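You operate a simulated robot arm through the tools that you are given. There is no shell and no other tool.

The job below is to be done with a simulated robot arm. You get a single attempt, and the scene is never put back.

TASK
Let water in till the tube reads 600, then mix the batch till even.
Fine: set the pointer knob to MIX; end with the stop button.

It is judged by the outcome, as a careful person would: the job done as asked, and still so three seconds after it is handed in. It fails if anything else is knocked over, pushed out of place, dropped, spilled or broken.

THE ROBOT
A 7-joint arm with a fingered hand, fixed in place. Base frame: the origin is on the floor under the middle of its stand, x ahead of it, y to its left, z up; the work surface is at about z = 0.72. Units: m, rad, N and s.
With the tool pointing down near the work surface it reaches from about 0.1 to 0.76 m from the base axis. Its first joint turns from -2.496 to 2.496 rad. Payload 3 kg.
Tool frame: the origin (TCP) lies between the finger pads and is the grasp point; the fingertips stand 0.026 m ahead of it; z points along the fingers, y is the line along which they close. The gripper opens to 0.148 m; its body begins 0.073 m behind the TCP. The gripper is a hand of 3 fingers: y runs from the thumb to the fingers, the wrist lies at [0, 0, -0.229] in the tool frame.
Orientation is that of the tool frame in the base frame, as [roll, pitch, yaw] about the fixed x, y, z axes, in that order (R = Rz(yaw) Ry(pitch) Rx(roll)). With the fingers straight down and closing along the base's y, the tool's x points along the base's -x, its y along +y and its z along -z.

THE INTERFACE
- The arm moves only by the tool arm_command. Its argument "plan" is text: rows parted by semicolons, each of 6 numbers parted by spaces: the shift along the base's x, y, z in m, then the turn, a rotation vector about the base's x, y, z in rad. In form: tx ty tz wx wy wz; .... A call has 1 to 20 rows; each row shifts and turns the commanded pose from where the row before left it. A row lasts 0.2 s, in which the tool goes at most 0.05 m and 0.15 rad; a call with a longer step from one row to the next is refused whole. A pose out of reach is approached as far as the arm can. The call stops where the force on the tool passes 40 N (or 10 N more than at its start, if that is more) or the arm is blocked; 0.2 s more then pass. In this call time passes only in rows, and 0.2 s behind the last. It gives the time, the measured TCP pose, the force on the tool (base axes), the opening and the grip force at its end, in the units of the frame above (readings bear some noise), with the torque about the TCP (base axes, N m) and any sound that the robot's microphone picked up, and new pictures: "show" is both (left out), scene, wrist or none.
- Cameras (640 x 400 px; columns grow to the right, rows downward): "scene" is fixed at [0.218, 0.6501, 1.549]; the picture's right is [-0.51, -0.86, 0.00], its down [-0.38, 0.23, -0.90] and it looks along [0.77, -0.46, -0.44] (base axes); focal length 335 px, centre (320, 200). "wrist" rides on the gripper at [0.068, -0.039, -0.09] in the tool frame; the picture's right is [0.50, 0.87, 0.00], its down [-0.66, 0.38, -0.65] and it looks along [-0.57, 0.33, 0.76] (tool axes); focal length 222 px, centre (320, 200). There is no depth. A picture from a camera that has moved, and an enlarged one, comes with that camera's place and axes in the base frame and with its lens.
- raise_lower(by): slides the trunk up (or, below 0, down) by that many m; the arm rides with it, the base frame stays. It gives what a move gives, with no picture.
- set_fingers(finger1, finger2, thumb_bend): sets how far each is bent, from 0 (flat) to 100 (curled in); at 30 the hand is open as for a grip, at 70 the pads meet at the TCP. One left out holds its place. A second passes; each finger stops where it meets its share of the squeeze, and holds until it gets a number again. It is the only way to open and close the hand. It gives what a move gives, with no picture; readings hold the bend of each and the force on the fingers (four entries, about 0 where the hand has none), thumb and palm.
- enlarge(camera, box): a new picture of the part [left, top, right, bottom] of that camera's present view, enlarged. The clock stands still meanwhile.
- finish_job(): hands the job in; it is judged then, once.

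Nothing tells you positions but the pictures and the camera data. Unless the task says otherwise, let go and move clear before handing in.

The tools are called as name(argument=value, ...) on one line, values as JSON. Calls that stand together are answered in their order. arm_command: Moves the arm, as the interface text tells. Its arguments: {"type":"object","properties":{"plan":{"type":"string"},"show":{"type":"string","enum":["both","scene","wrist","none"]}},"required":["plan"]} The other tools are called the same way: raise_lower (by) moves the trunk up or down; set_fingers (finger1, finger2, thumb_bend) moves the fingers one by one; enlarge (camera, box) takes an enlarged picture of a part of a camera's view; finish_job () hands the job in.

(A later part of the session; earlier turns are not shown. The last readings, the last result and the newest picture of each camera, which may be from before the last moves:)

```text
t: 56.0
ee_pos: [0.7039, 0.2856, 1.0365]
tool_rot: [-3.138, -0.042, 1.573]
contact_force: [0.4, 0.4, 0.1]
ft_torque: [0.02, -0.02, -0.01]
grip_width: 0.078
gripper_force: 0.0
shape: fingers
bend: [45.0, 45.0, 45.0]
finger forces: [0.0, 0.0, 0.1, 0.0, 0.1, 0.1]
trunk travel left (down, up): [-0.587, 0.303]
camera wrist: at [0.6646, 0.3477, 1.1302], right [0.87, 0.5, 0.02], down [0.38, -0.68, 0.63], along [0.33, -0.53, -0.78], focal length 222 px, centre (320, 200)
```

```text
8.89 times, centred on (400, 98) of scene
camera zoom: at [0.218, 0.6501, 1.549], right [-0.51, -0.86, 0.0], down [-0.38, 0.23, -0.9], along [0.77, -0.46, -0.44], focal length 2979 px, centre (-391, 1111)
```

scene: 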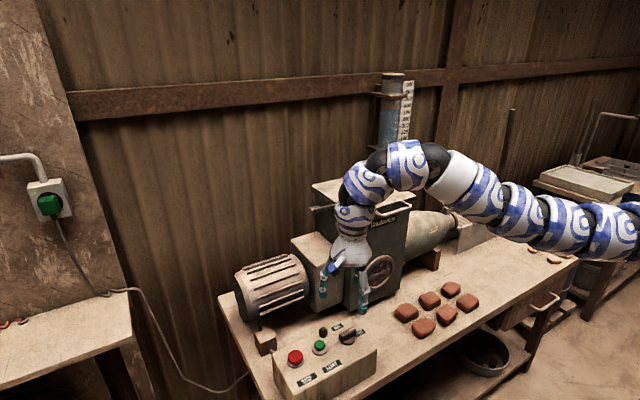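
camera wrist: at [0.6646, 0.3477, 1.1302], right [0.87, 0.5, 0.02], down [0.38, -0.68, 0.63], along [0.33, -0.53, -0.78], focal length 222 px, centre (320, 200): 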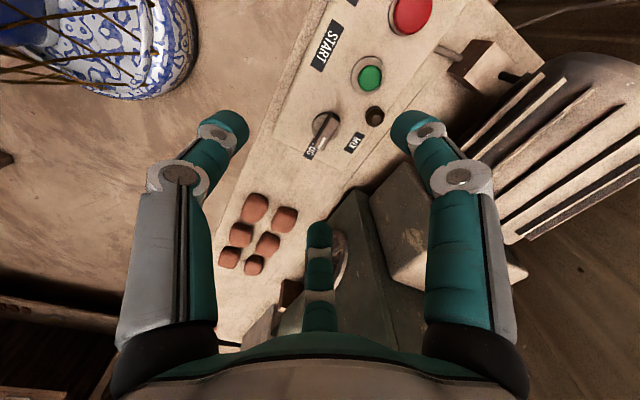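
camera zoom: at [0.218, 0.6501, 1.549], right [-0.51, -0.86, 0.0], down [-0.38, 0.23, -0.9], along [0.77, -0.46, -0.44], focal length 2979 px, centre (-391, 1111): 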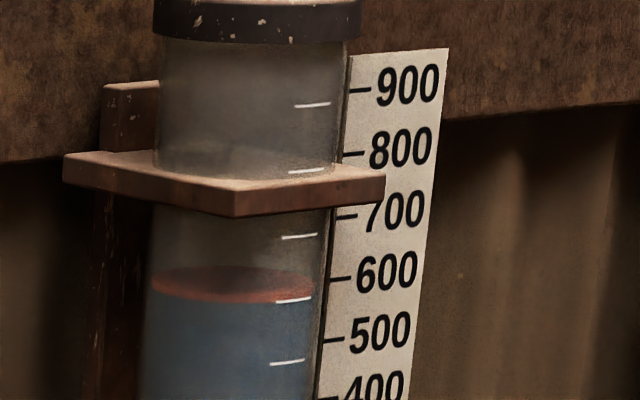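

The level is holding at 600. The knob is centred at about (0.740, 0.2525) with its bar top at z ≈ 0.826, PUG toward -y and MIX toward +x, so it needs a +90° turn. I'll narrow the fingers to clear the lamp and come down above the bar.

set_fingers(finger1=55, finger2=55, thumb_bend=55)

arm_command(plan="0.012 -0.011 -0.04 -0.02 0 0; 0.012 -0.011 -0.04 -0.02 0 0; 0.012 -0.011 -0.04 0 0 0", show="both")

```text
t: 57.0
ee_pos: [0.7034, 0.2857, 1.0364]
tool_rot: [-3.138, -0.04, 1.573]
contact_force: [-0.2, 0.5, 0.3]
ft_torque: [-0.04, 0.01, 0.02]
grip_width: 0.0462
gripper_force: 0.2
shape: fingers
bend: [55.0, 55.0, 55.0]
finger forces: [0.1, 0.0, 0.0, 0.1, 0.1, 0.0]
trunk travel left (down, up): [-0.587, 0.303]
```

```text
t: 57.9
ee_pos: [0.7375, 0.2498, 0.9152]
tool_rot: [-3.139, 0.001, 1.573]
contact_force: [0.0, -0.6, -0.7]
ft_torque: [0.01, 0.0, 0.0]
grip_width: 0.0459
gripper_force: 0.1
shape: fingers
bend: [55.0, 55.0, 55.0]
finger forces: [0.0, 0.0, 0.0, 0.1, 0.0, 0.0]
trunk travel left (down, up): [-0.587, 0.303]
camera wrist: at [0.699, 0.3177, 1.0066], right [0.87, 0.5, 0.0], down [0.38, -0.65, 0.65], along [0.32, -0.57, -0.76], focal length 222 px, centre (320, 200)
```

scene: 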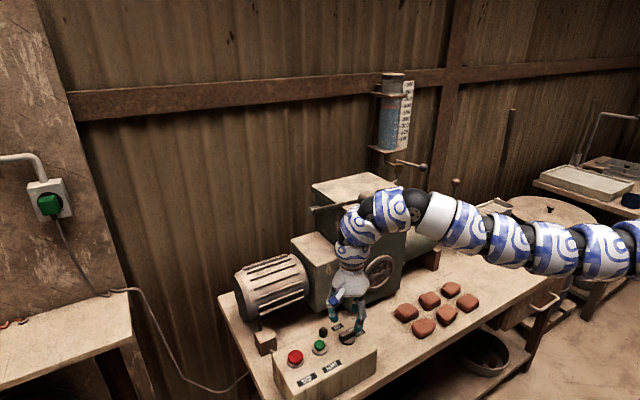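
wrist: 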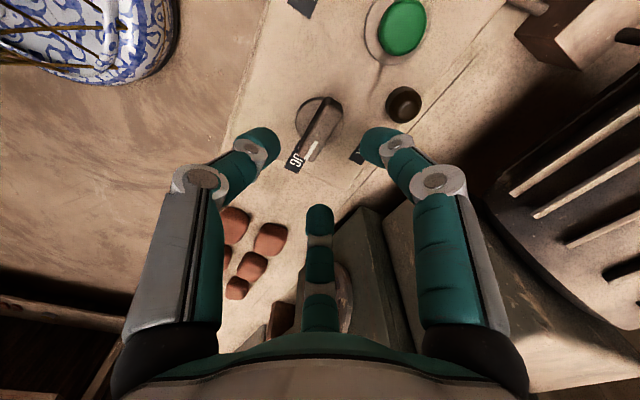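

The bar is centred under the hand. I'll lower it in two steps.

arm_command(plan="0 0.001 -0.03 0 0 0; 0 0 -0.025 0 0 0", show="both")

enlarge(camera="scene", box=[310, 300, 390, 360])

enlarge(camera="wrist", box=[220, 60, 420, 260])

```text
t: 58.5
ee_pos: [0.7394, 0.2532, 0.8619]
tool_rot: [-3.137, 0.001, 1.572]
contact_force: [0.0, -0.5, -0.6]
ft_torque: [0.06, 0.02, -0.02]
grip_width: 0.0461
gripper_force: 0.0
shape: fingers
bend: [55.0, 55.0, 55.0]
finger forces: [0.0, 0.1, 0.1, 0.0, 0.0, 0.0]
trunk travel left (down, up): [-0.587, 0.303]
camera wrist: at [0.6995, 0.3204, 0.9528], right [0.87, 0.5, 0.0], down [0.38, -0.66, 0.65], along [0.33, -0.57, -0.76], focal length 222 px, centre (320, 200)
```

scene: 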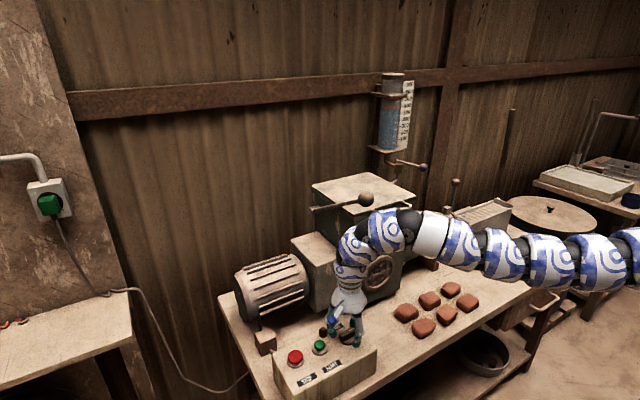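
wrist: 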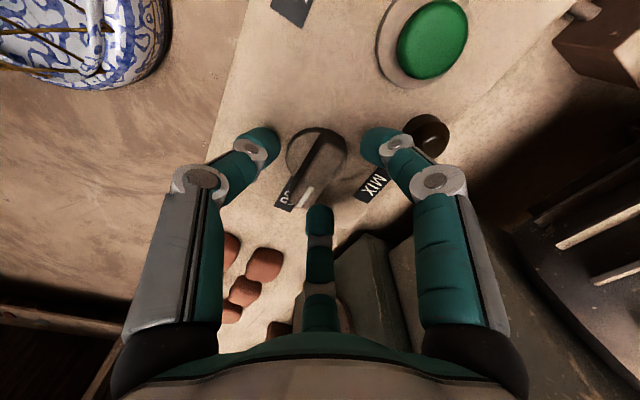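

```text
6.67 times, centred on (350, 330) of scene
camera zoom: at [0.218, 0.6501, 1.549], right [-0.51, -0.86, 0.0], down [-0.38, 0.23, -0.9], along [0.77, -0.46, -0.44], focal length 2234 px, centre (120, -667)
```

zoom: 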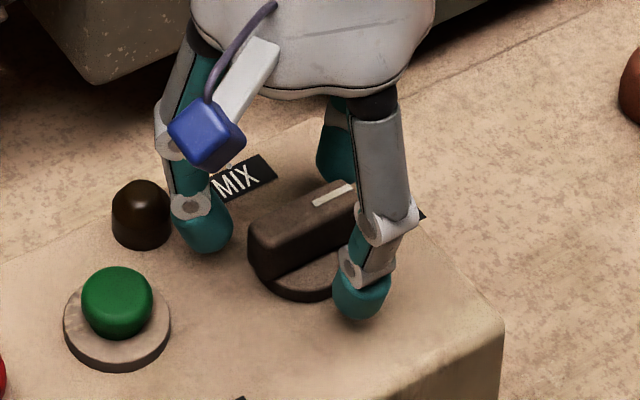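

```text
2.00 times, centred on (320, 160) of wrist
camera zoom: at [0.6995, 0.3204, 0.9528], right [0.87, 0.5, 0.0], down [0.38, -0.66, 0.65], along [0.33, -0.57, -0.76], focal length 444 px, centre (320, 280)
```

zoom: 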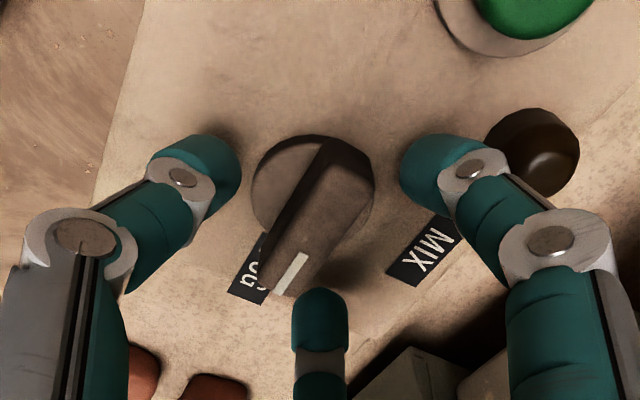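

The bar sits squarely between the thumb and the two fingers. I'll open them slightly for clearance, lower the last 2.6 cm, then close on the bar.

set_fingers(finger1=52, finger2=52, thumb_bend=52)

arm_command(plan="0 0 -0.013 0 0 0; 0 0 -0.013 0 0 0", show="wrist")

enlarge(camera="scene", box=[310, 300, 390, 360])

```text
t: 59.5
ee_pos: [0.7393, 0.254, 0.8631]
tool_rot: [-3.137, 0.001, 1.574]
contact_force: [-0.1, 0.5, 0.4]
ft_torque: [-0.01, -0.03, 0.01]
grip_width: 0.0548
gripper_force: 0.1
shape: fingers
bend: [52.0, 52.0, 52.0]
finger forces: [0.0, 0.0, 0.0, 0.1, 0.0, 0.0]
trunk travel left (down, up): [-0.587, 0.303]
```

```text
t: 59.9
ee_pos: [0.7432, 0.254, 0.8544]
tool_rot: [3.132, -0.005, 1.572]
contact_force: [-1.9, -2.7, 23.8]
ft_torque: [-0.39, 0.83, 0.1]
grip_width: 0.0582
gripper_force: 12.6
shape: fingers
bend: [52.0, 52.0, 52.0]
finger forces: [0.1, 6.5, 0.0, 0.1, 17.9, 0.0]
trunk travel left (down, up): [-0.587, 0.303]
stopped in row 2: the force on the tool passed its limit at 49 N (the readings are from after the stop); the commanded pose is now the measured one
camera wrist: at [0.7029, 0.3198, 0.9446], right [0.87, 0.5, 0.01], down [0.37, -0.66, 0.65], along [0.33, -0.56, -0.76], focal length 222 px, centre (320, 200)
```

wrist: 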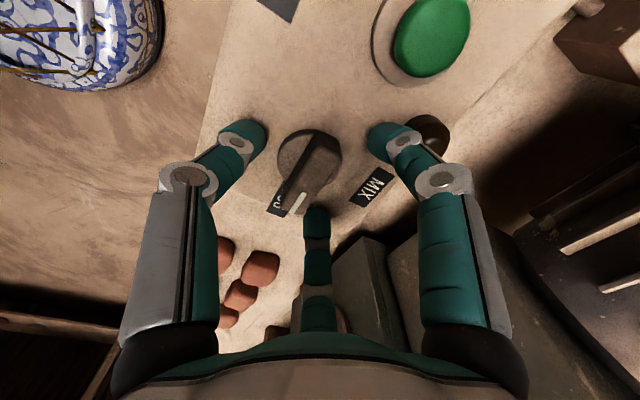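

```text
6.67 times, centred on (350, 330) of scene
camera zoom: at [0.218, 0.6501, 1.549], right [-0.51, -0.86, 0.0], down [-0.38, 0.23, -0.9], along [0.77, -0.46, -0.44], focal length 2234 px, centre (120, -667)
```

zoom: 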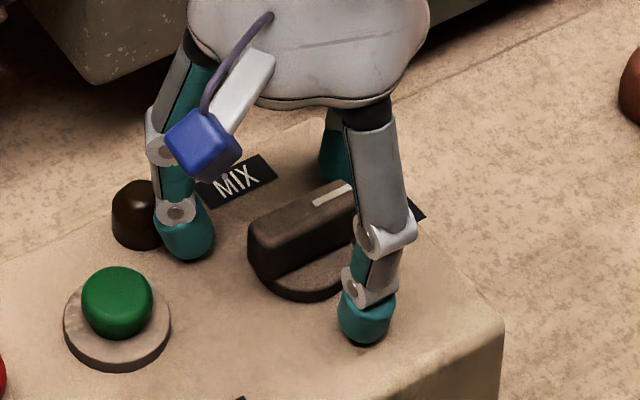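

The fingertips touched the box top, because they reach further when they're straighter. I'll lift slightly to relieve that and close onto the bar at this height.

arm_command(plan="-0.003 -0.001 0.006 0 0 0", show="none")

set_fingers(finger1=60, finger2=60, thumb_bend=60)

enlarge(camera="scene", box=[310, 300, 390, 360])

enlarge(camera="wrist", box=[220, 60, 420, 260])

```text
t: 60.3
ee_pos: [0.7385, 0.2521, 0.8564]
tool_rot: [3.14, -0.003, 1.571]
contact_force: [-0.3, -0.2, -0.3]
ft_torque: [0.0, 0.01, -0.01]
grip_width: 0.0551
gripper_force: 0.1
shape: fingers
bend: [52.0, 52.0, 52.0]
finger forces: [0.0, 0.0, 0.0, 0.0, 0.0, 0.0]
trunk travel left (down, up): [-0.587, 0.303]
```

```text
t: 61.3
ee_pos: [0.7396, 0.2519, 0.8563]
tool_rot: [3.137, -0.003, 1.569]
contact_force: [-0.4, 0.0, -0.3]
ft_torque: [-0.01, 0.04, -0.03]
grip_width: 0.031
gripper_force: 0.0
shape: fingers
bend: [60.0, 60.0, 60.0]
finger forces: [0.0, 0.1, 0.1, 0.1, 0.7, 0.1]
trunk travel left (down, up): [-0.587, 0.303]
```

```text
6.67 times, centred on (350, 330) of scene
camera zoom: at [0.218, 0.6501, 1.549], right [-0.51, -0.86, 0.0], down [-0.38, 0.23, -0.9], along [0.77, -0.46, -0.44], focal length 2234 px, centre (120, -667)
```

zoom: 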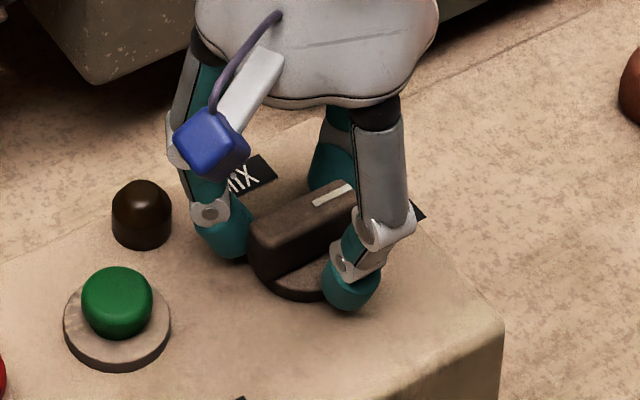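

```text
2.00 times, centred on (320, 160) of wrist
camera zoom: at [0.6988, 0.319, 0.948], right [0.87, 0.5, 0.01], down [0.38, -0.66, 0.65], along [0.33, -0.56, -0.76], focal length 444 px, centre (320, 280)
```

zoom: 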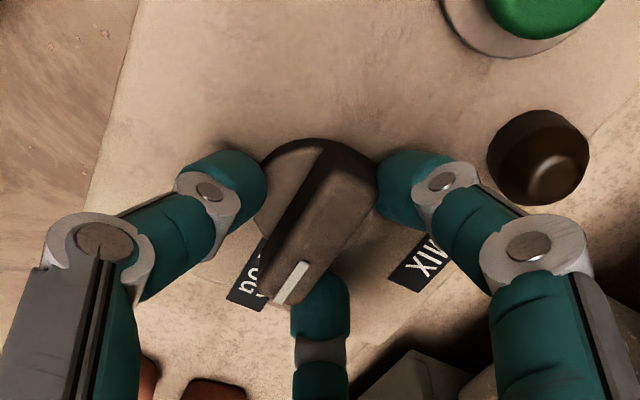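

The fingers now surround the bar, with one beside each end and the thumb opposite. I'll twist counter-clockwise, checking halfway.

set_fingers(finger1=63, finger2=63, thumb_bend=60)

arm_command(plan="0 0 0 0 0 0.13; 0 0 0 0 0 0.13; 0 0 0 0 0 0.13; 0 0 0 0 0 0.13; 0 0 0 0 0 0.13", show="wrist")

enlarge(camera="scene", box=[310, 300, 390, 360])

enlarge(camera="wrist", box=[220, 60, 420, 260])

```text
t: 62.3
ee_pos: [0.7378, 0.2517, 0.8575]
tool_rot: [3.138, -0.003, 1.571]
contact_force: [-0.9, -0.4, -0.4]
ft_torque: [-0.03, 0.03, 0.0]
grip_width: 0.0273
gripper_force: 0.8
shape: fingers
bend: [62.0, 62.0, 60.0]
finger forces: [0.5, 0.6, 0.0, 0.0, 0.8, 0.0]
trunk travel left (down, up): [-0.587, 0.303]
```

```text
t: 63.5
ee_pos: [0.7385, 0.2522, 0.8561]
tool_rot: [3.139, -0.005, 2.223]
contact_force: [3.0, 1.9, 3.8]
ft_torque: [0.11, -0.07, -0.03]
grip_width: 0.0292
gripper_force: 3.0
shape: fingers
bend: [61.0, 63.0, 60.0]
finger forces: [3.8, 1.1, 0.0, 0.0, 0.2, 0.0]
trunk travel left (down, up): [-0.587, 0.303]
camera wrist: at [0.6662, 0.2817, 0.9471], right [0.38, 0.92, 0.0], down [0.7, -0.29, 0.65], along [0.6, -0.25, -0.76], focal length 222 px, centre (320, 200)
```

wrist: 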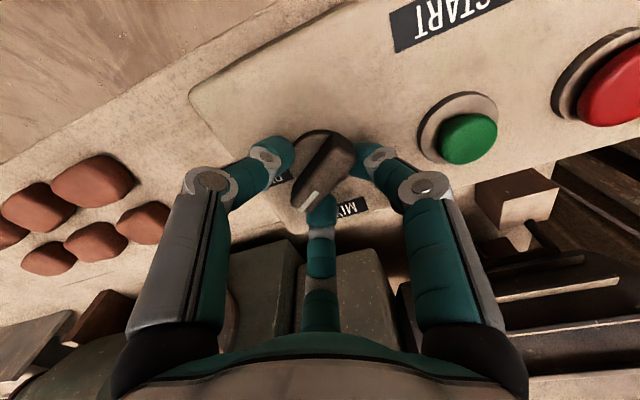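

```text
6.67 times, centred on (350, 330) of scene
camera zoom: at [0.218, 0.6501, 1.549], right [-0.51, -0.86, 0.0], down [-0.38, 0.23, -0.9], along [0.77, -0.46, -0.44], focal length 2234 px, centre (120, -667)
```

zoom: 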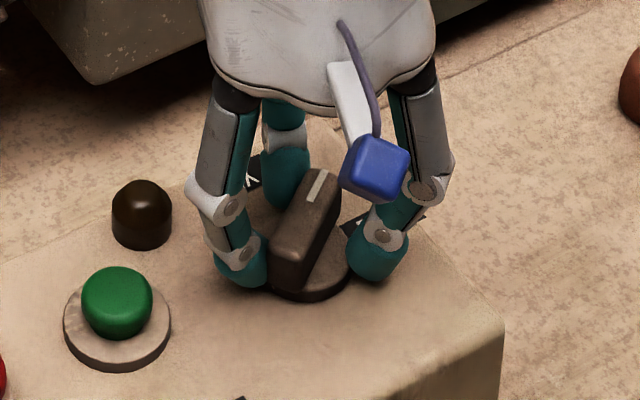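

```text
2.00 times, centred on (320, 160) of wrist
camera zoom: at [0.6662, 0.2817, 0.9471], right [0.38, 0.92, 0.0], down [0.7, -0.29, 0.65], along [0.6, -0.25, -0.76], focal length 444 px, centre (320, 280)
```

zoom: 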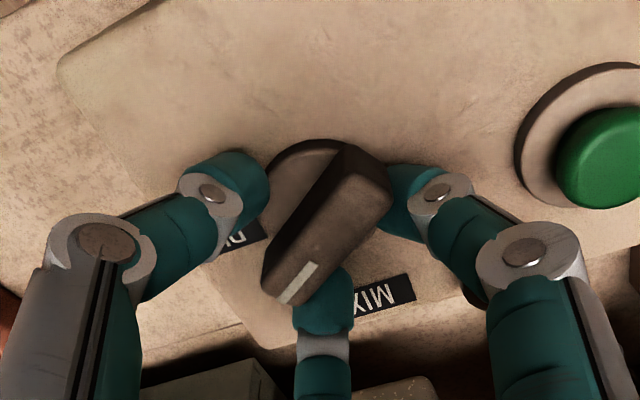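

The knob turns with the hand and there's little force. I'll keep twisting toward MIX.

arm_command(plan="0 0 0 0 0 0.13; 0 0 0 0 0 0.13; 0 0 0 0 0 0.13; 0 0 0 0 0 0.13; 0 0 0 0 0 0.13; 0 0 0 0 0 0.13; 0 0 0 0 0 0.13", show="none")

enlarge(camera="scene", box=[310, 300, 390, 360])

enlarge(camera="wrist", box=[220, 60, 420, 260])

```text
t: 65.1
ee_pos: [0.7386, 0.2537, 0.8565]
tool_rot: [3.138, -0.004, 3.134]
contact_force: [-0.2, 7.6, 5.0]
ft_torque: [0.21, 0.04, -0.02]
grip_width: 0.0308
gripper_force: 4.8
shape: fingers
bend: [61.0, 61.0, 60.0]
finger forces: [6.0, 3.3, 0.0, 0.1, 0.1, 0.0]
trunk travel left (down, up): [-0.587, 0.303]
```

```text
6.67 times, centred on (350, 330) of scene
camera zoom: at [0.218, 0.6501, 1.549], right [-0.51, -0.86, 0.0], down [-0.38, 0.23, -0.9], along [0.77, -0.46, -0.44], focal length 2234 px, centre (120, -667)
```

zoom: 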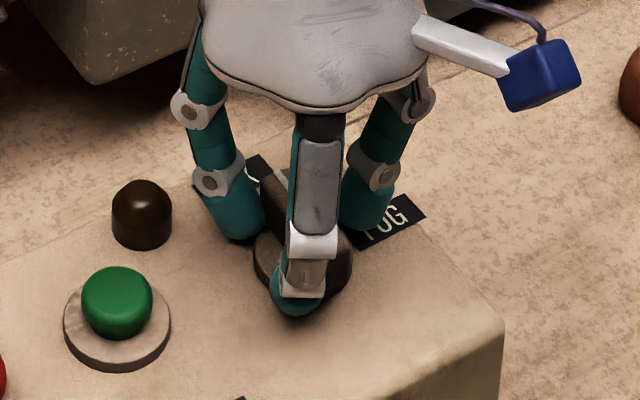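

```text
2.00 times, centred on (320, 160) of wrist
camera zoom: at [0.6703, 0.2142, 0.9472], right [-0.49, 0.87, 0.01], down [0.66, 0.37, 0.65], along [0.57, 0.33, -0.76], focal length 444 px, centre (320, 280)
```

zoom: 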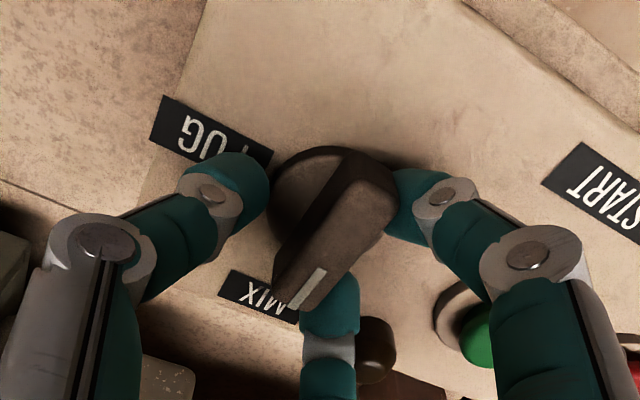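

The pointer is now almost on MIX. I'll give one more small turn to check that it's fully there, watching the force.

arm_command(plan="0 0 0 0 0 0.06; 0 0 0 0 0 0.06", show="none")

enlarge(camera="wrist", box=[220, 60, 420, 260])

enlarge(camera="scene", box=[310, 300, 390, 360])

```text
t: 65.7
ee_pos: [0.7395, 0.2537, 0.8574]
tool_rot: [3.136, -0.005, -3.032]
contact_force: [-0.9, 7.3, 1.7]
ft_torque: [0.17, 0.03, -0.05]
grip_width: 0.0321
gripper_force: 4.2
shape: fingers
bend: [61.0, 62.0, 60.0]
finger forces: [5.6, 2.2, 0.0, 0.1, 0.0, 0.0]
trunk travel left (down, up): [-0.587, 0.303]
```

```text
2.00 times, centred on (320, 160) of wrist
camera zoom: at [0.676, 0.2064, 0.9477], right [-0.59, 0.81, 0.01], down [0.61, 0.45, 0.65], along [0.52, 0.39, -0.76], focal length 444 px, centre (320, 280)
```

zoom: 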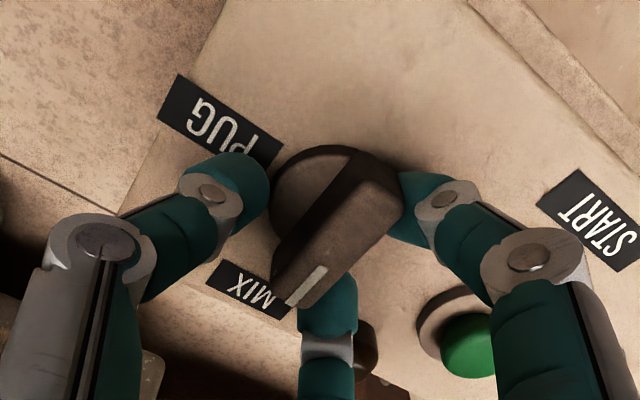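

```text
6.67 times, centred on (350, 330) of scene
camera zoom: at [0.218, 0.6501, 1.549], right [-0.51, -0.86, 0.0], down [-0.38, 0.23, -0.9], along [0.77, -0.46, -0.44], focal length 2234 px, centre (120, -667)
```

zoom: 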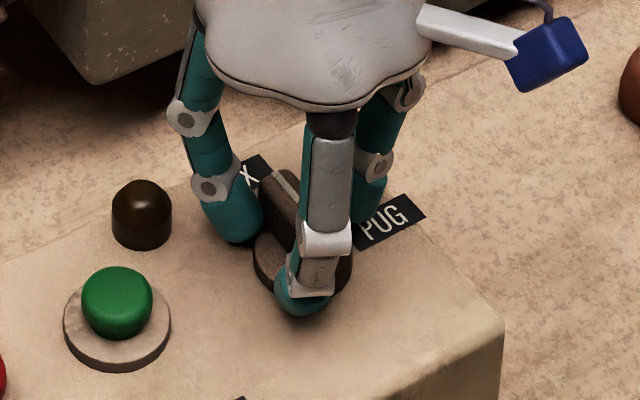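

The force hasn't risen. I'll open the fingers, lift off and see where the pointer settled.

set_fingers(finger1=52, finger2=52, thumb_bend=53)

arm_command(plan="0 0 0.03 0 0 0; 0 0 0.04 0 0 0; 0 0 0.03 0 0 0", show="both")

enlarge(camera="scene", box=[310, 300, 390, 360])

enlarge(camera="wrist", box=[220, 40, 420, 200])

```text
t: 66.7
ee_pos: [0.7394, 0.2524, 0.8583]
tool_rot: [3.139, -0.004, -3.032]
contact_force: [0.1, -1.1, 0.0]
ft_torque: [0.03, -0.02, 0.02]
grip_width: 0.0534
gripper_force: 0.0
shape: fingers
bend: [52.0, 52.0, 53.0]
finger forces: [0.0, 0.1, 0.0, 0.0, 0.0, 0.0]
trunk travel left (down, up): [-0.587, 0.303]
```

```text
t: 67.5
ee_pos: [0.7397, 0.2549, 0.9569]
tool_rot: [3.137, -0.007, -3.031]
contact_force: [0.9, -0.2, 0.3]
ft_torque: [0.0, 0.0, 0.0]
grip_width: 0.0532
gripper_force: 0.1
shape: fingers
bend: [52.0, 52.0, 53.0]
finger forces: [0.1, 0.0, 0.0, 0.0, 0.0, 0.0]
trunk travel left (down, up): [-0.587, 0.303]
camera wrist: at [0.6765, 0.2068, 1.047], right [-0.59, 0.81, 0.01], down [0.61, 0.45, 0.65], along [0.52, 0.39, -0.76], focal length 222 px, centre (320, 200)
```

scene: 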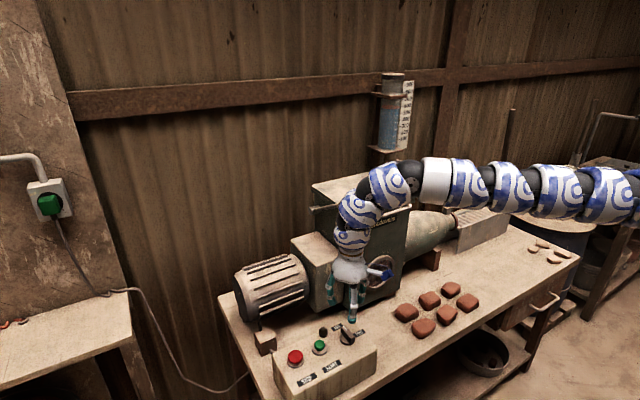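
wrist: 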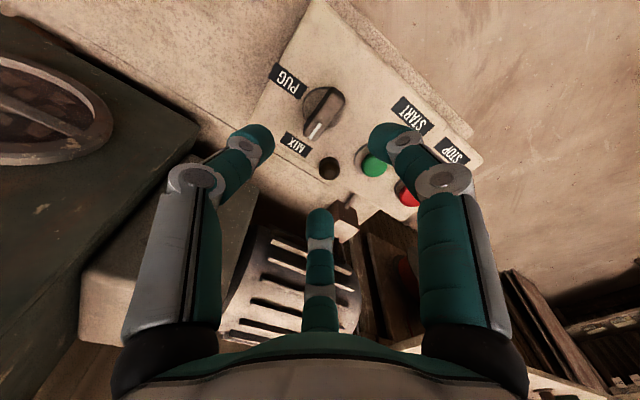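

```text
6.67 times, centred on (350, 330) of scene
camera zoom: at [0.218, 0.6501, 1.549], right [-0.51, -0.86, 0.0], down [-0.38, 0.23, -0.9], along [0.77, -0.46, -0.44], focal length 2234 px, centre (120, -667)
```

zoom: 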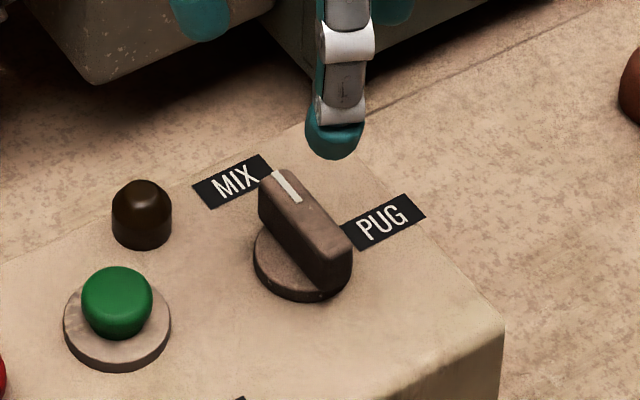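

```text
2.50 times, centred on (320, 120) of wrist
camera zoom: at [0.6765, 0.2068, 1.047], right [-0.59, 0.81, 0.01], down [0.61, 0.45, 0.65], along [0.52, 0.39, -0.76], focal length 555 px, centre (320, 400)
```

zoom: 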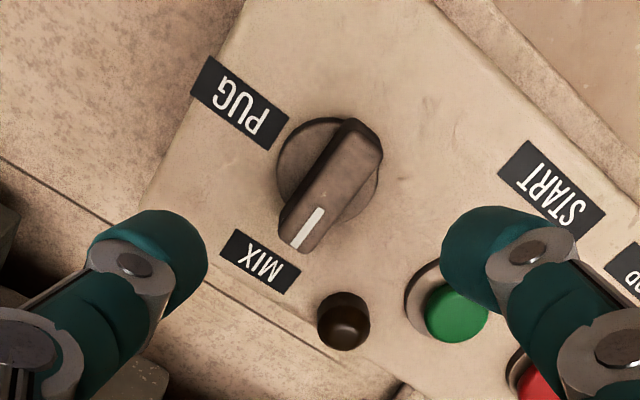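

The pointer now rests on MIX. The round port on the hopper front looks like a sight glass onto the batch, so I'll look at it before starting.

enlarge(camera="wrist", box=[0, 40, 140, 200])

enlarge(camera="scene", box=[350, 245, 410, 300])

enlarge(camera="scene", box=[260, 310, 400, 400])

```text
2.50 times, centred on (70, 120) of wrist
camera zoom: at [0.6765, 0.2068, 1.047], right [-0.59, 0.81, 0.01], down [0.61, 0.45, 0.65], along [0.52, 0.39, -0.76], focal length 555 px, centre (945, 400)
```

zoom: 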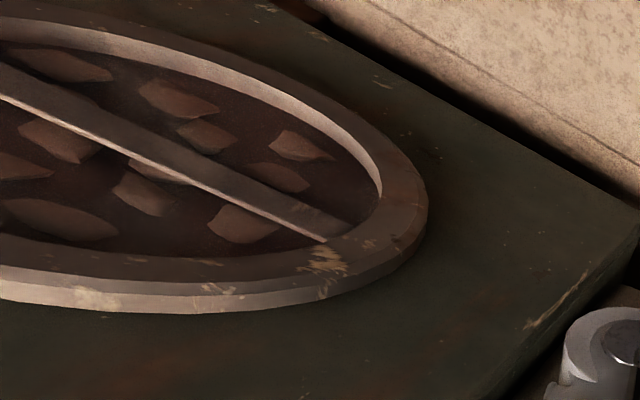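

```text
7.27 times, centred on (380, 272) of scene
camera zoom: at [0.218, 0.6501, 1.549], right [-0.51, -0.86, 0.0], down [-0.38, 0.23, -0.9], along [0.77, -0.46, -0.44], focal length 2437 px, centre (-116, -327)
```

zoom: 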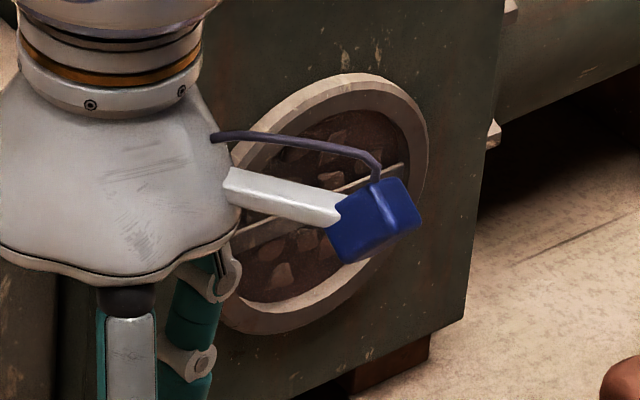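

```text
4.44 times, centred on (330, 355) of scene
camera zoom: at [0.218, 0.6501, 1.549], right [-0.51, -0.86, 0.0], down [-0.38, 0.23, -0.9], along [0.77, -0.46, -0.44], focal length 1489 px, centre (276, -489)
```

zoom: 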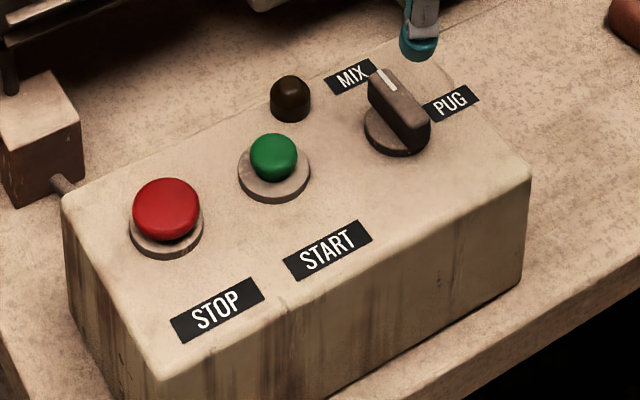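

Through the sight glass the batch is clay lumps in dark liquid, so "even" should show there. I'll close the fist, move above START and press it.

set_fingers(finger1=72, finger2=72, thumb_bend=72)

arm_command(plan="0.003 0.03 0 0 0 0; 0.003 0.03 0 0 0 0; 0.004 0.023 0 0 0 0", show="both")

```text
t: 68.5
ee_pos: [0.7396, 0.2544, 0.9555]
tool_rot: [3.139, -0.007, -3.032]
contact_force: [0.1, 0.2, -0.1]
ft_torque: [-0.05, 0.01, 0.01]
grip_width: 0.0
gripper_force: 0.1
shape: fingers
bend: [71.0, 71.0, 71.0]
finger forces: [0.0, 0.0, 0.0, 0.0, 0.1, 0.0]
trunk travel left (down, up): [-0.587, 0.303]
```

```text
t: 69.3
ee_pos: [0.7501, 0.3351, 0.9564]
tool_rot: [3.138, -0.004, -3.033]
contact_force: [0.6, 0.1, -0.7]
ft_torque: [0.08, 0.04, 0.04]
grip_width: 0.0
gripper_force: 0.1
shape: fingers
bend: [71.0, 71.0, 71.0]
finger forces: [0.0, 0.0, 0.1, 0.0, 0.0, 0.0]
trunk travel left (down, up): [-0.587, 0.303]
camera wrist: at [0.6877, 0.2876, 1.0471], right [-0.59, 0.81, 0.01], down [0.61, 0.44, 0.65], along [0.52, 0.39, -0.76], focal length 222 px, centre (320, 200)
```

scene: 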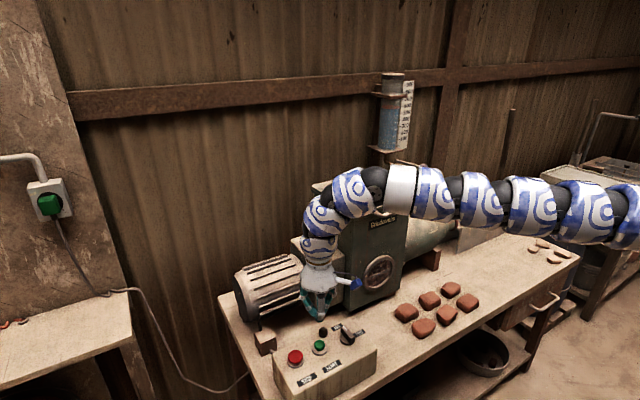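
wrist: 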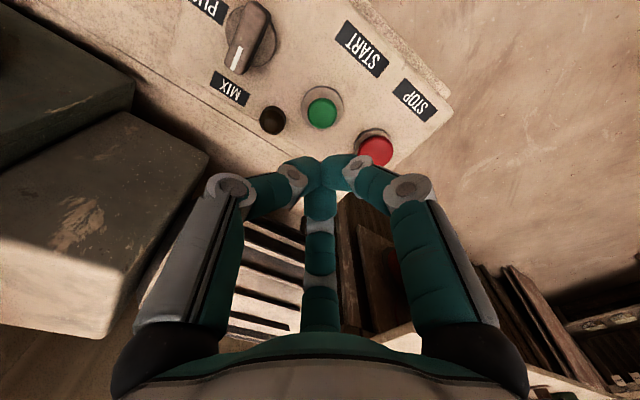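

The hand is right above START and the sight glass is clear in the scene view. I'll lower and press in small steps.

arm_command(plan="0 0.001 -0.045 0 0 0; 0 0 -0.045 0 0 0", show="none")

enlarge(camera="scene", box=[270, 300, 370, 370])

```text
t: 69.9
ee_pos: [0.7494, 0.3357, 0.8665]
tool_rot: [3.137, -0.005, -3.033]
contact_force: [-0.1, 0.2, 0.0]
ft_torque: [0.0, 0.02, -0.03]
grip_width: 0.0
gripper_force: 0.1
shape: fingers
bend: [71.0, 71.0, 71.0]
finger forces: [0.0, 0.0, 0.1, 0.0, 0.0, 0.0]
trunk travel left (down, up): [-0.587, 0.303]
```

```text
5.71 times, centred on (320, 335) of scene
camera zoom: at [0.218, 0.6501, 1.549], right [-0.51, -0.86, 0.0], down [-0.38, 0.23, -0.9], along [0.77, -0.46, -0.44], focal length 1915 px, centre (320, -571)
```

zoom: 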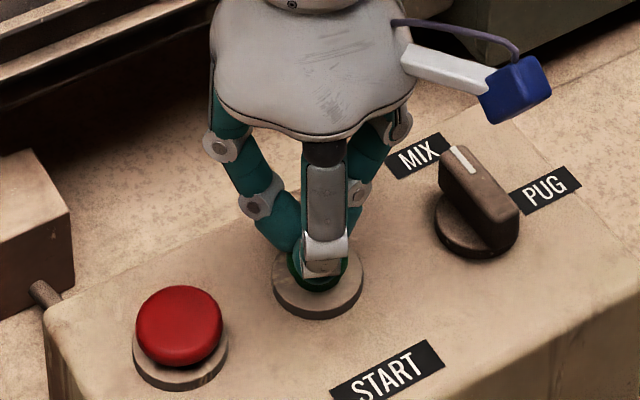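

The fist is just above the green cap. I'll press down in small steps.

arm_command(plan="0 0 -0.008 0 0 0; 0 0 -0.006 0 0 0", show="none")

```text
t: 70.5
ee_pos: [0.7445, 0.3357, 0.8581]
tool_rot: [3.135, 0.003, -3.031]
contact_force: [2.6, 0.8, 25.6]
ft_torque: [-0.04, -0.05, 0.02]
grip_width: 0.0
gripper_force: 18.6
shape: fingers
bend: [72.0, 72.0, 72.0]
finger forces: [11.7, 11.4, 0.0, 0.0, 14.1, 0.1]
out of reach, approached as far as the arm can: row 1
trunk travel left (down, up): [-0.587, 0.303]
heard: click
```

I heard a click at about 26 N. I'll lift off and see whether the machine is running.

arm_command(plan="0 0 0.03 0 0 0", show="both")

enlarge(camera="scene", box=[270, 300, 370, 370])

enlarge(camera="scene", box=[350, 245, 410, 300])

```text
t: 70.9
ee_pos: [0.7435, 0.3353, 0.8829]
tool_rot: [3.139, -0.006, -3.031]
contact_force: [0.2, 0.0, 0.1]
ft_torque: [0.01, 0.01, -0.04]
grip_width: 0.0
gripper_force: 0.1
shape: fingers
bend: [71.0, 71.0, 71.0]
finger forces: [0.0, 0.0, 0.0, 0.1, 0.0, 0.0]
trunk travel left (down, up): [-0.587, 0.303]
camera wrist: at [0.6804, 0.2883, 0.9748], right [-0.59, 0.81, 0.01], down [0.61, 0.45, 0.65], along [0.52, 0.39, -0.76], focal length 222 px, centre (320, 200)
```

scene: 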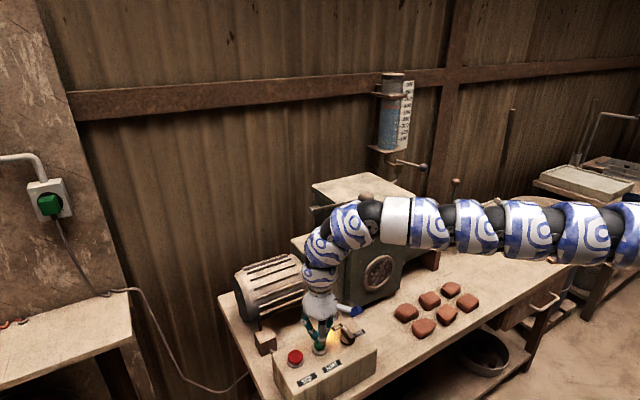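
wrist: 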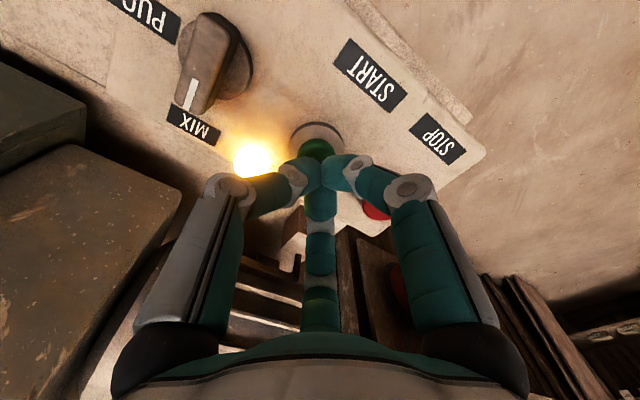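

```text
5.71 times, centred on (320, 335) of scene
camera zoom: at [0.218, 0.6501, 1.549], right [-0.51, -0.86, 0.0], down [-0.38, 0.23, -0.9], along [0.77, -0.46, -0.44], focal length 1915 px, centre (320, -571)
```

zoom: 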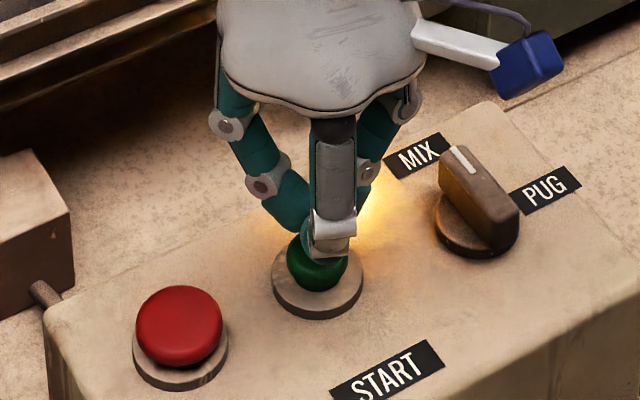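

```text
7.27 times, centred on (380, 272) of scene
camera zoom: at [0.218, 0.6501, 1.549], right [-0.51, -0.86, 0.0], down [-0.38, 0.23, -0.9], along [0.77, -0.46, -0.44], focal length 2437 px, centre (-116, -327)
```

zoom: 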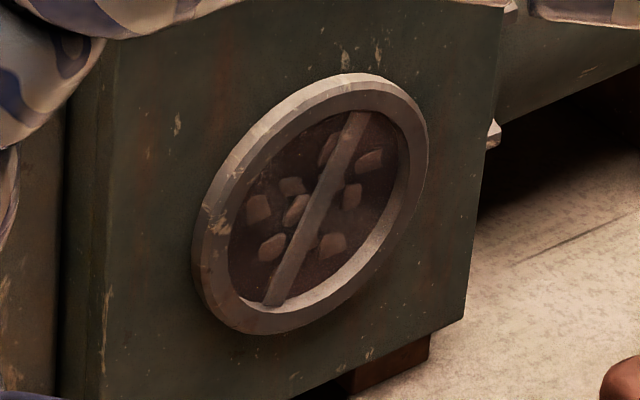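

The lamp is lit and the paddle in the sight glass is turning, so it's mixing with lumps still visible. I'll raise the hand and tilt it outward for reach, then move toward STOP while I watch the glass.

arm_command(plan="0 0 0.03 0 0 0; 0 0 0.02 0.05 -0.06 0; 0 0 0.01 0.05 -0.06 0; 0 0 0 0.05 -0.06 0; 0 0 0 0.05 -0.06 0", show="scene")

enlarge(camera="scene", box=[350, 245, 410, 300])

```text
t: 72.1
ee_pos: [0.7436, 0.3324, 0.9431]
tool_rot: [2.961, 0.256, -3.054]
contact_force: [0.0, 0.1, 0.3]
ft_torque: [-0.01, -0.01, -0.05]
grip_width: 0.0
gripper_force: 0.2
shape: fingers
bend: [71.0, 71.0, 71.0]
finger forces: [0.0, 0.0, 0.0, 0.1, 0.1, 0.0]
trunk travel left (down, up): [-0.587, 0.303]
```

scene: 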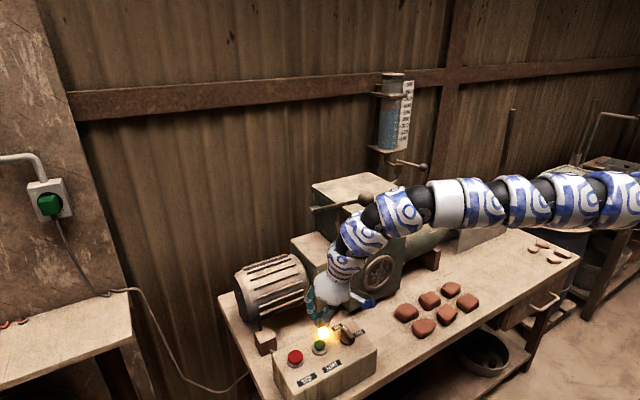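

```text
7.27 times, centred on (380, 272) of scene
camera zoom: at [0.218, 0.6501, 1.549], right [-0.51, -0.86, 0.0], down [-0.38, 0.23, -0.9], along [0.77, -0.46, -0.44], focal length 2437 px, centre (-116, -327)
```

zoom: 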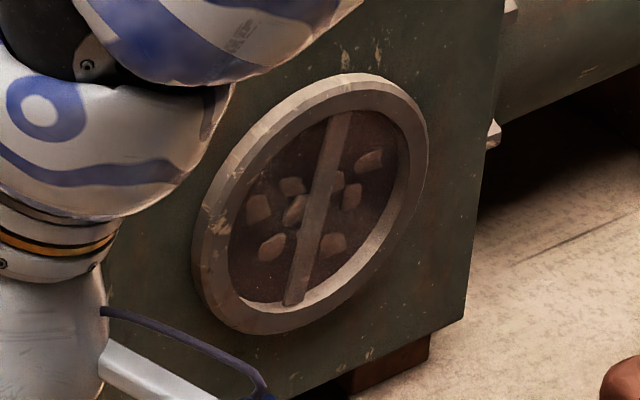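

Lumps are still visible. I'll move over STOP now and keep watching.

arm_command(plan="-0.001 0.025 0 0 0 0; -0.001 0.025 0 0 0 0; 0 0.02 0 0 0 0", show="both")

enlarge(camera="scene", box=[350, 245, 410, 300])

```text
t: 72.9
ee_pos: [0.7455, 0.4018, 0.943]
tool_rot: [2.962, 0.256, -3.056]
contact_force: [0.7, 0.5, 0.1]
ft_torque: [0.02, -0.01, -0.06]
grip_width: 0.0
gripper_force: 0.1
shape: fingers
bend: [71.0, 71.0, 71.0]
finger forces: [0.1, 0.0, 0.0, 0.1, 0.0, 0.0]
trunk travel left (down, up): [-0.587, 0.303]
camera wrist: at [0.6628, 0.3401, 1.0052], right [-0.59, 0.8, 0.02], down [0.43, 0.29, 0.85], along [0.68, 0.52, -0.52], focal length 222 px, centre (320, 200)
```

scene: 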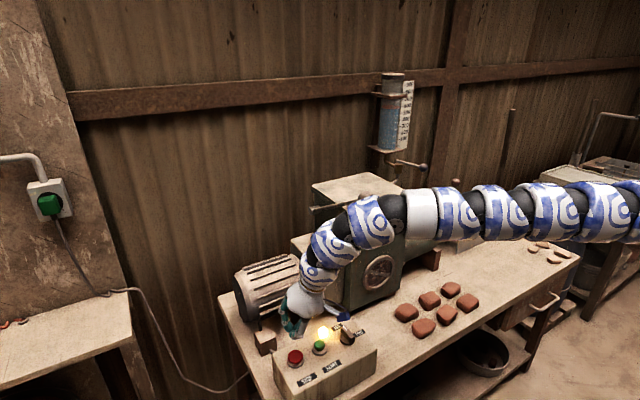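
wrist: 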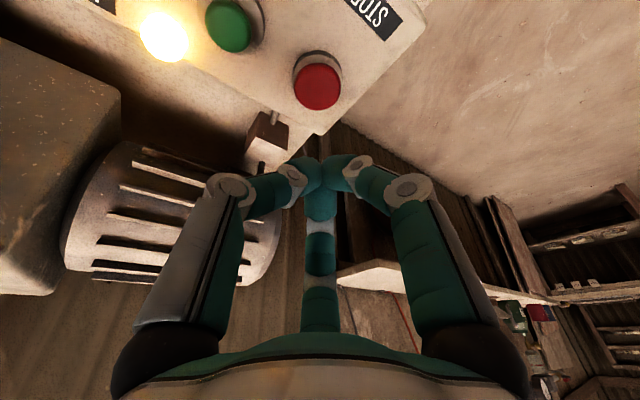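

```text
7.27 times, centred on (380, 272) of scene
camera zoom: at [0.218, 0.6501, 1.549], right [-0.51, -0.86, 0.0], down [-0.38, 0.23, -0.9], along [0.77, -0.46, -0.44], focal length 2437 px, centre (-116, -327)
```

zoom: 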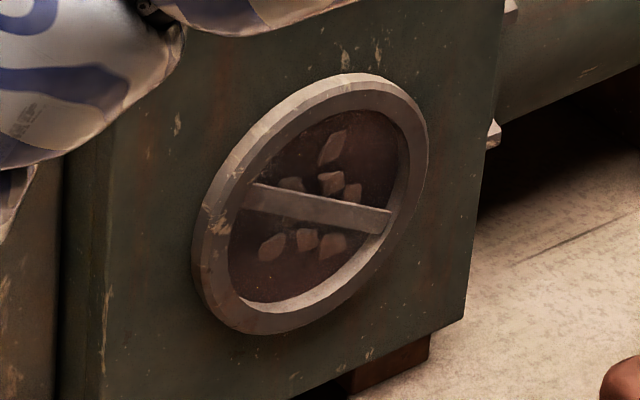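

STOP is at about (0.750, 0.408), and the fingertips are lined up with it. I'll lower to just above it and keep watching the batch.

arm_command(plan="0 0 -0.03 0 0 0; -0.001 0 -0.025 0 0 0; 0 0 0 0 0 0; 0 0 0 0 0 0; 0 0 0 0 0 0; 0 0 0 0 0 0", show="scene")

enlarge(camera="scene", box=[350, 245, 410, 300])

enlarge(camera="scene", box=[270, 300, 370, 370])

```text
t: 74.3
ee_pos: [0.742, 0.4037, 0.8882]
tool_rot: [2.961, 0.253, -3.054]
contact_force: [0.2, 0.1, -0.5]
ft_torque: [0.0, -0.03, -0.04]
grip_width: 0.0001
gripper_force: 0.1
shape: fingers
bend: [71.0, 71.0, 71.0]
finger forces: [0.1, 0.1, 0.0, 0.0, 0.1, 0.0]
trunk travel left (down, up): [-0.587, 0.303]
```

scene: 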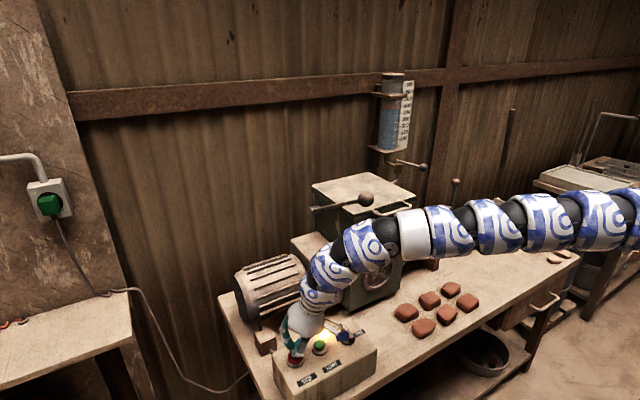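

```text
7.27 times, centred on (380, 272) of scene
camera zoom: at [0.218, 0.6501, 1.549], right [-0.51, -0.86, 0.0], down [-0.38, 0.23, -0.9], along [0.77, -0.46, -0.44], focal length 2437 px, centre (-116, -327)
```

zoom: 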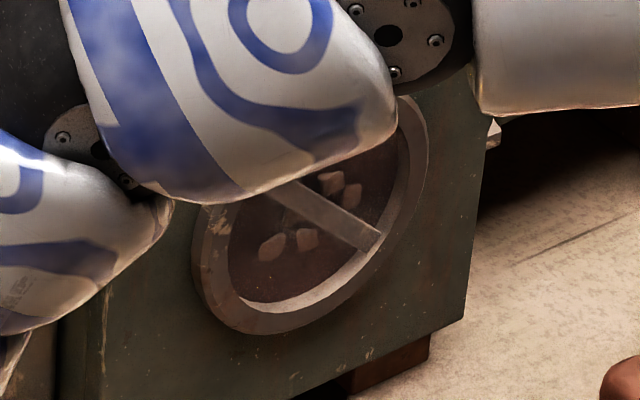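

```text
5.71 times, centred on (320, 335) of scene
camera zoom: at [0.218, 0.6501, 1.549], right [-0.51, -0.86, 0.0], down [-0.38, 0.23, -0.9], along [0.77, -0.46, -0.44], focal length 1915 px, centre (320, -571)
```

zoom: 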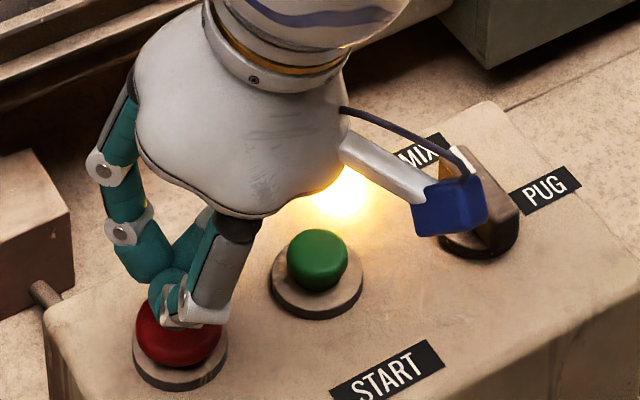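

The arm now partly hides the glass, so I'll rise a little to keep a full view while mixing goes on.

arm_command(plan="0 0 0.03 0 0 0; 0 0 0.025 0 0 0; 0 0 0 0 0 0; 0 0 0 0 0 0; 0 0 0 0 0 0; 0 0 0 0 0 0; 0 0 0 0 0 0; 0 0 0 0 0 0; 0 0 0 0 0 0; 0 0 0 0 0 0", show="none")

enlarge(camera="scene", box=[350, 245, 410, 300])

```text
t: 76.5
ee_pos: [0.7416, 0.4024, 0.9446]
tool_rot: [2.962, 0.256, -3.055]
contact_force: [0.6, 0.1, -0.7]
ft_torque: [-0.01, 0.04, -0.03]
grip_width: 0.0
gripper_force: 0.0
shape: fingers
bend: [71.0, 71.0, 71.0]
finger forces: [0.0, 0.2, 0.0, 0.0, 0.0, 0.0]
trunk travel left (down, up): [-0.587, 0.303]
```

```text
7.27 times, centred on (380, 272) of scene
camera zoom: at [0.218, 0.6501, 1.549], right [-0.51, -0.86, 0.0], down [-0.38, 0.23, -0.9], along [0.77, -0.46, -0.44], focal length 2437 px, centre (-116, -327)
```

zoom: 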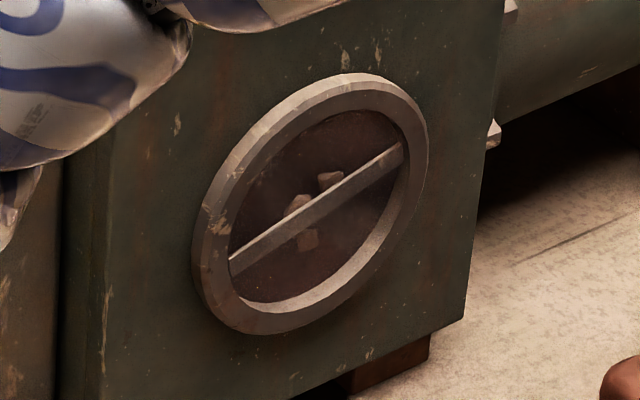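

Only about three lumps are left. I'll wait another two seconds.

arm_command(plan="0 0 0 0 0 0; 0 0 0 0 0 0; 0 0 0 0 0 0; 0 0 0 0 0 0; 0 0 0 0 0 0; 0 0 0 0 0 0; 0 0 0 0 0 0; 0 0 0 0 0 0", show="none")

enlarge(camera="scene", box=[350, 245, 410, 300])

enlarge(camera="scene", box=[382, 75, 418, 120])

```text
t: 78.3
ee_pos: [0.7418, 0.4026, 0.9442]
tool_rot: [2.962, 0.255, -3.056]
contact_force: [0.4, 0.1, 0.5]
ft_torque: [-0.01, 0.0, 0.02]
grip_width: 0.0002
gripper_force: 0.1
shape: fingers
bend: [71.0, 71.0, 71.0]
finger forces: [0.0, 0.0, 0.0, 0.1, 0.0, 0.1]
trunk travel left (down, up): [-0.587, 0.303]
```

```text
7.27 times, centred on (380, 272) of scene
camera zoom: at [0.218, 0.6501, 1.549], right [-0.51, -0.86, 0.0], down [-0.38, 0.23, -0.9], along [0.77, -0.46, -0.44], focal length 2437 px, centre (-116, -327)
```

zoom: 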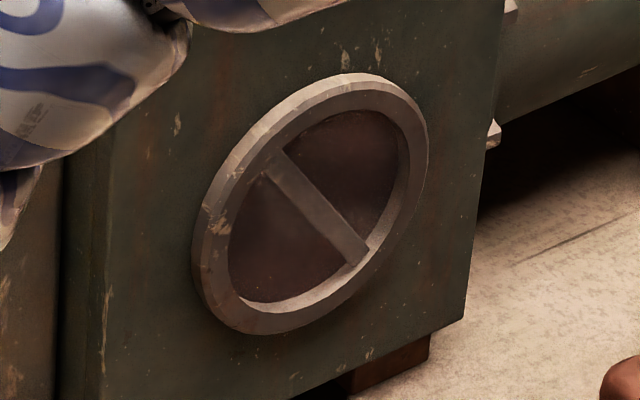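

```text
8.89 times, centred on (400, 98) of scene
camera zoom: at [0.218, 0.6501, 1.549], right [-0.51, -0.86, 0.0], down [-0.38, 0.23, -0.9], along [0.77, -0.46, -0.44], focal length 2979 px, centre (-391, 1111)
```

zoom: 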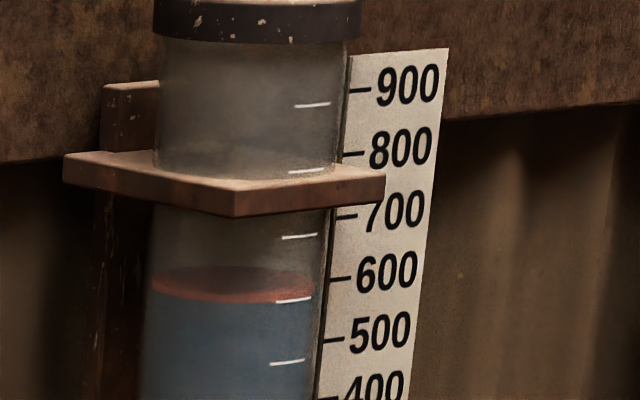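

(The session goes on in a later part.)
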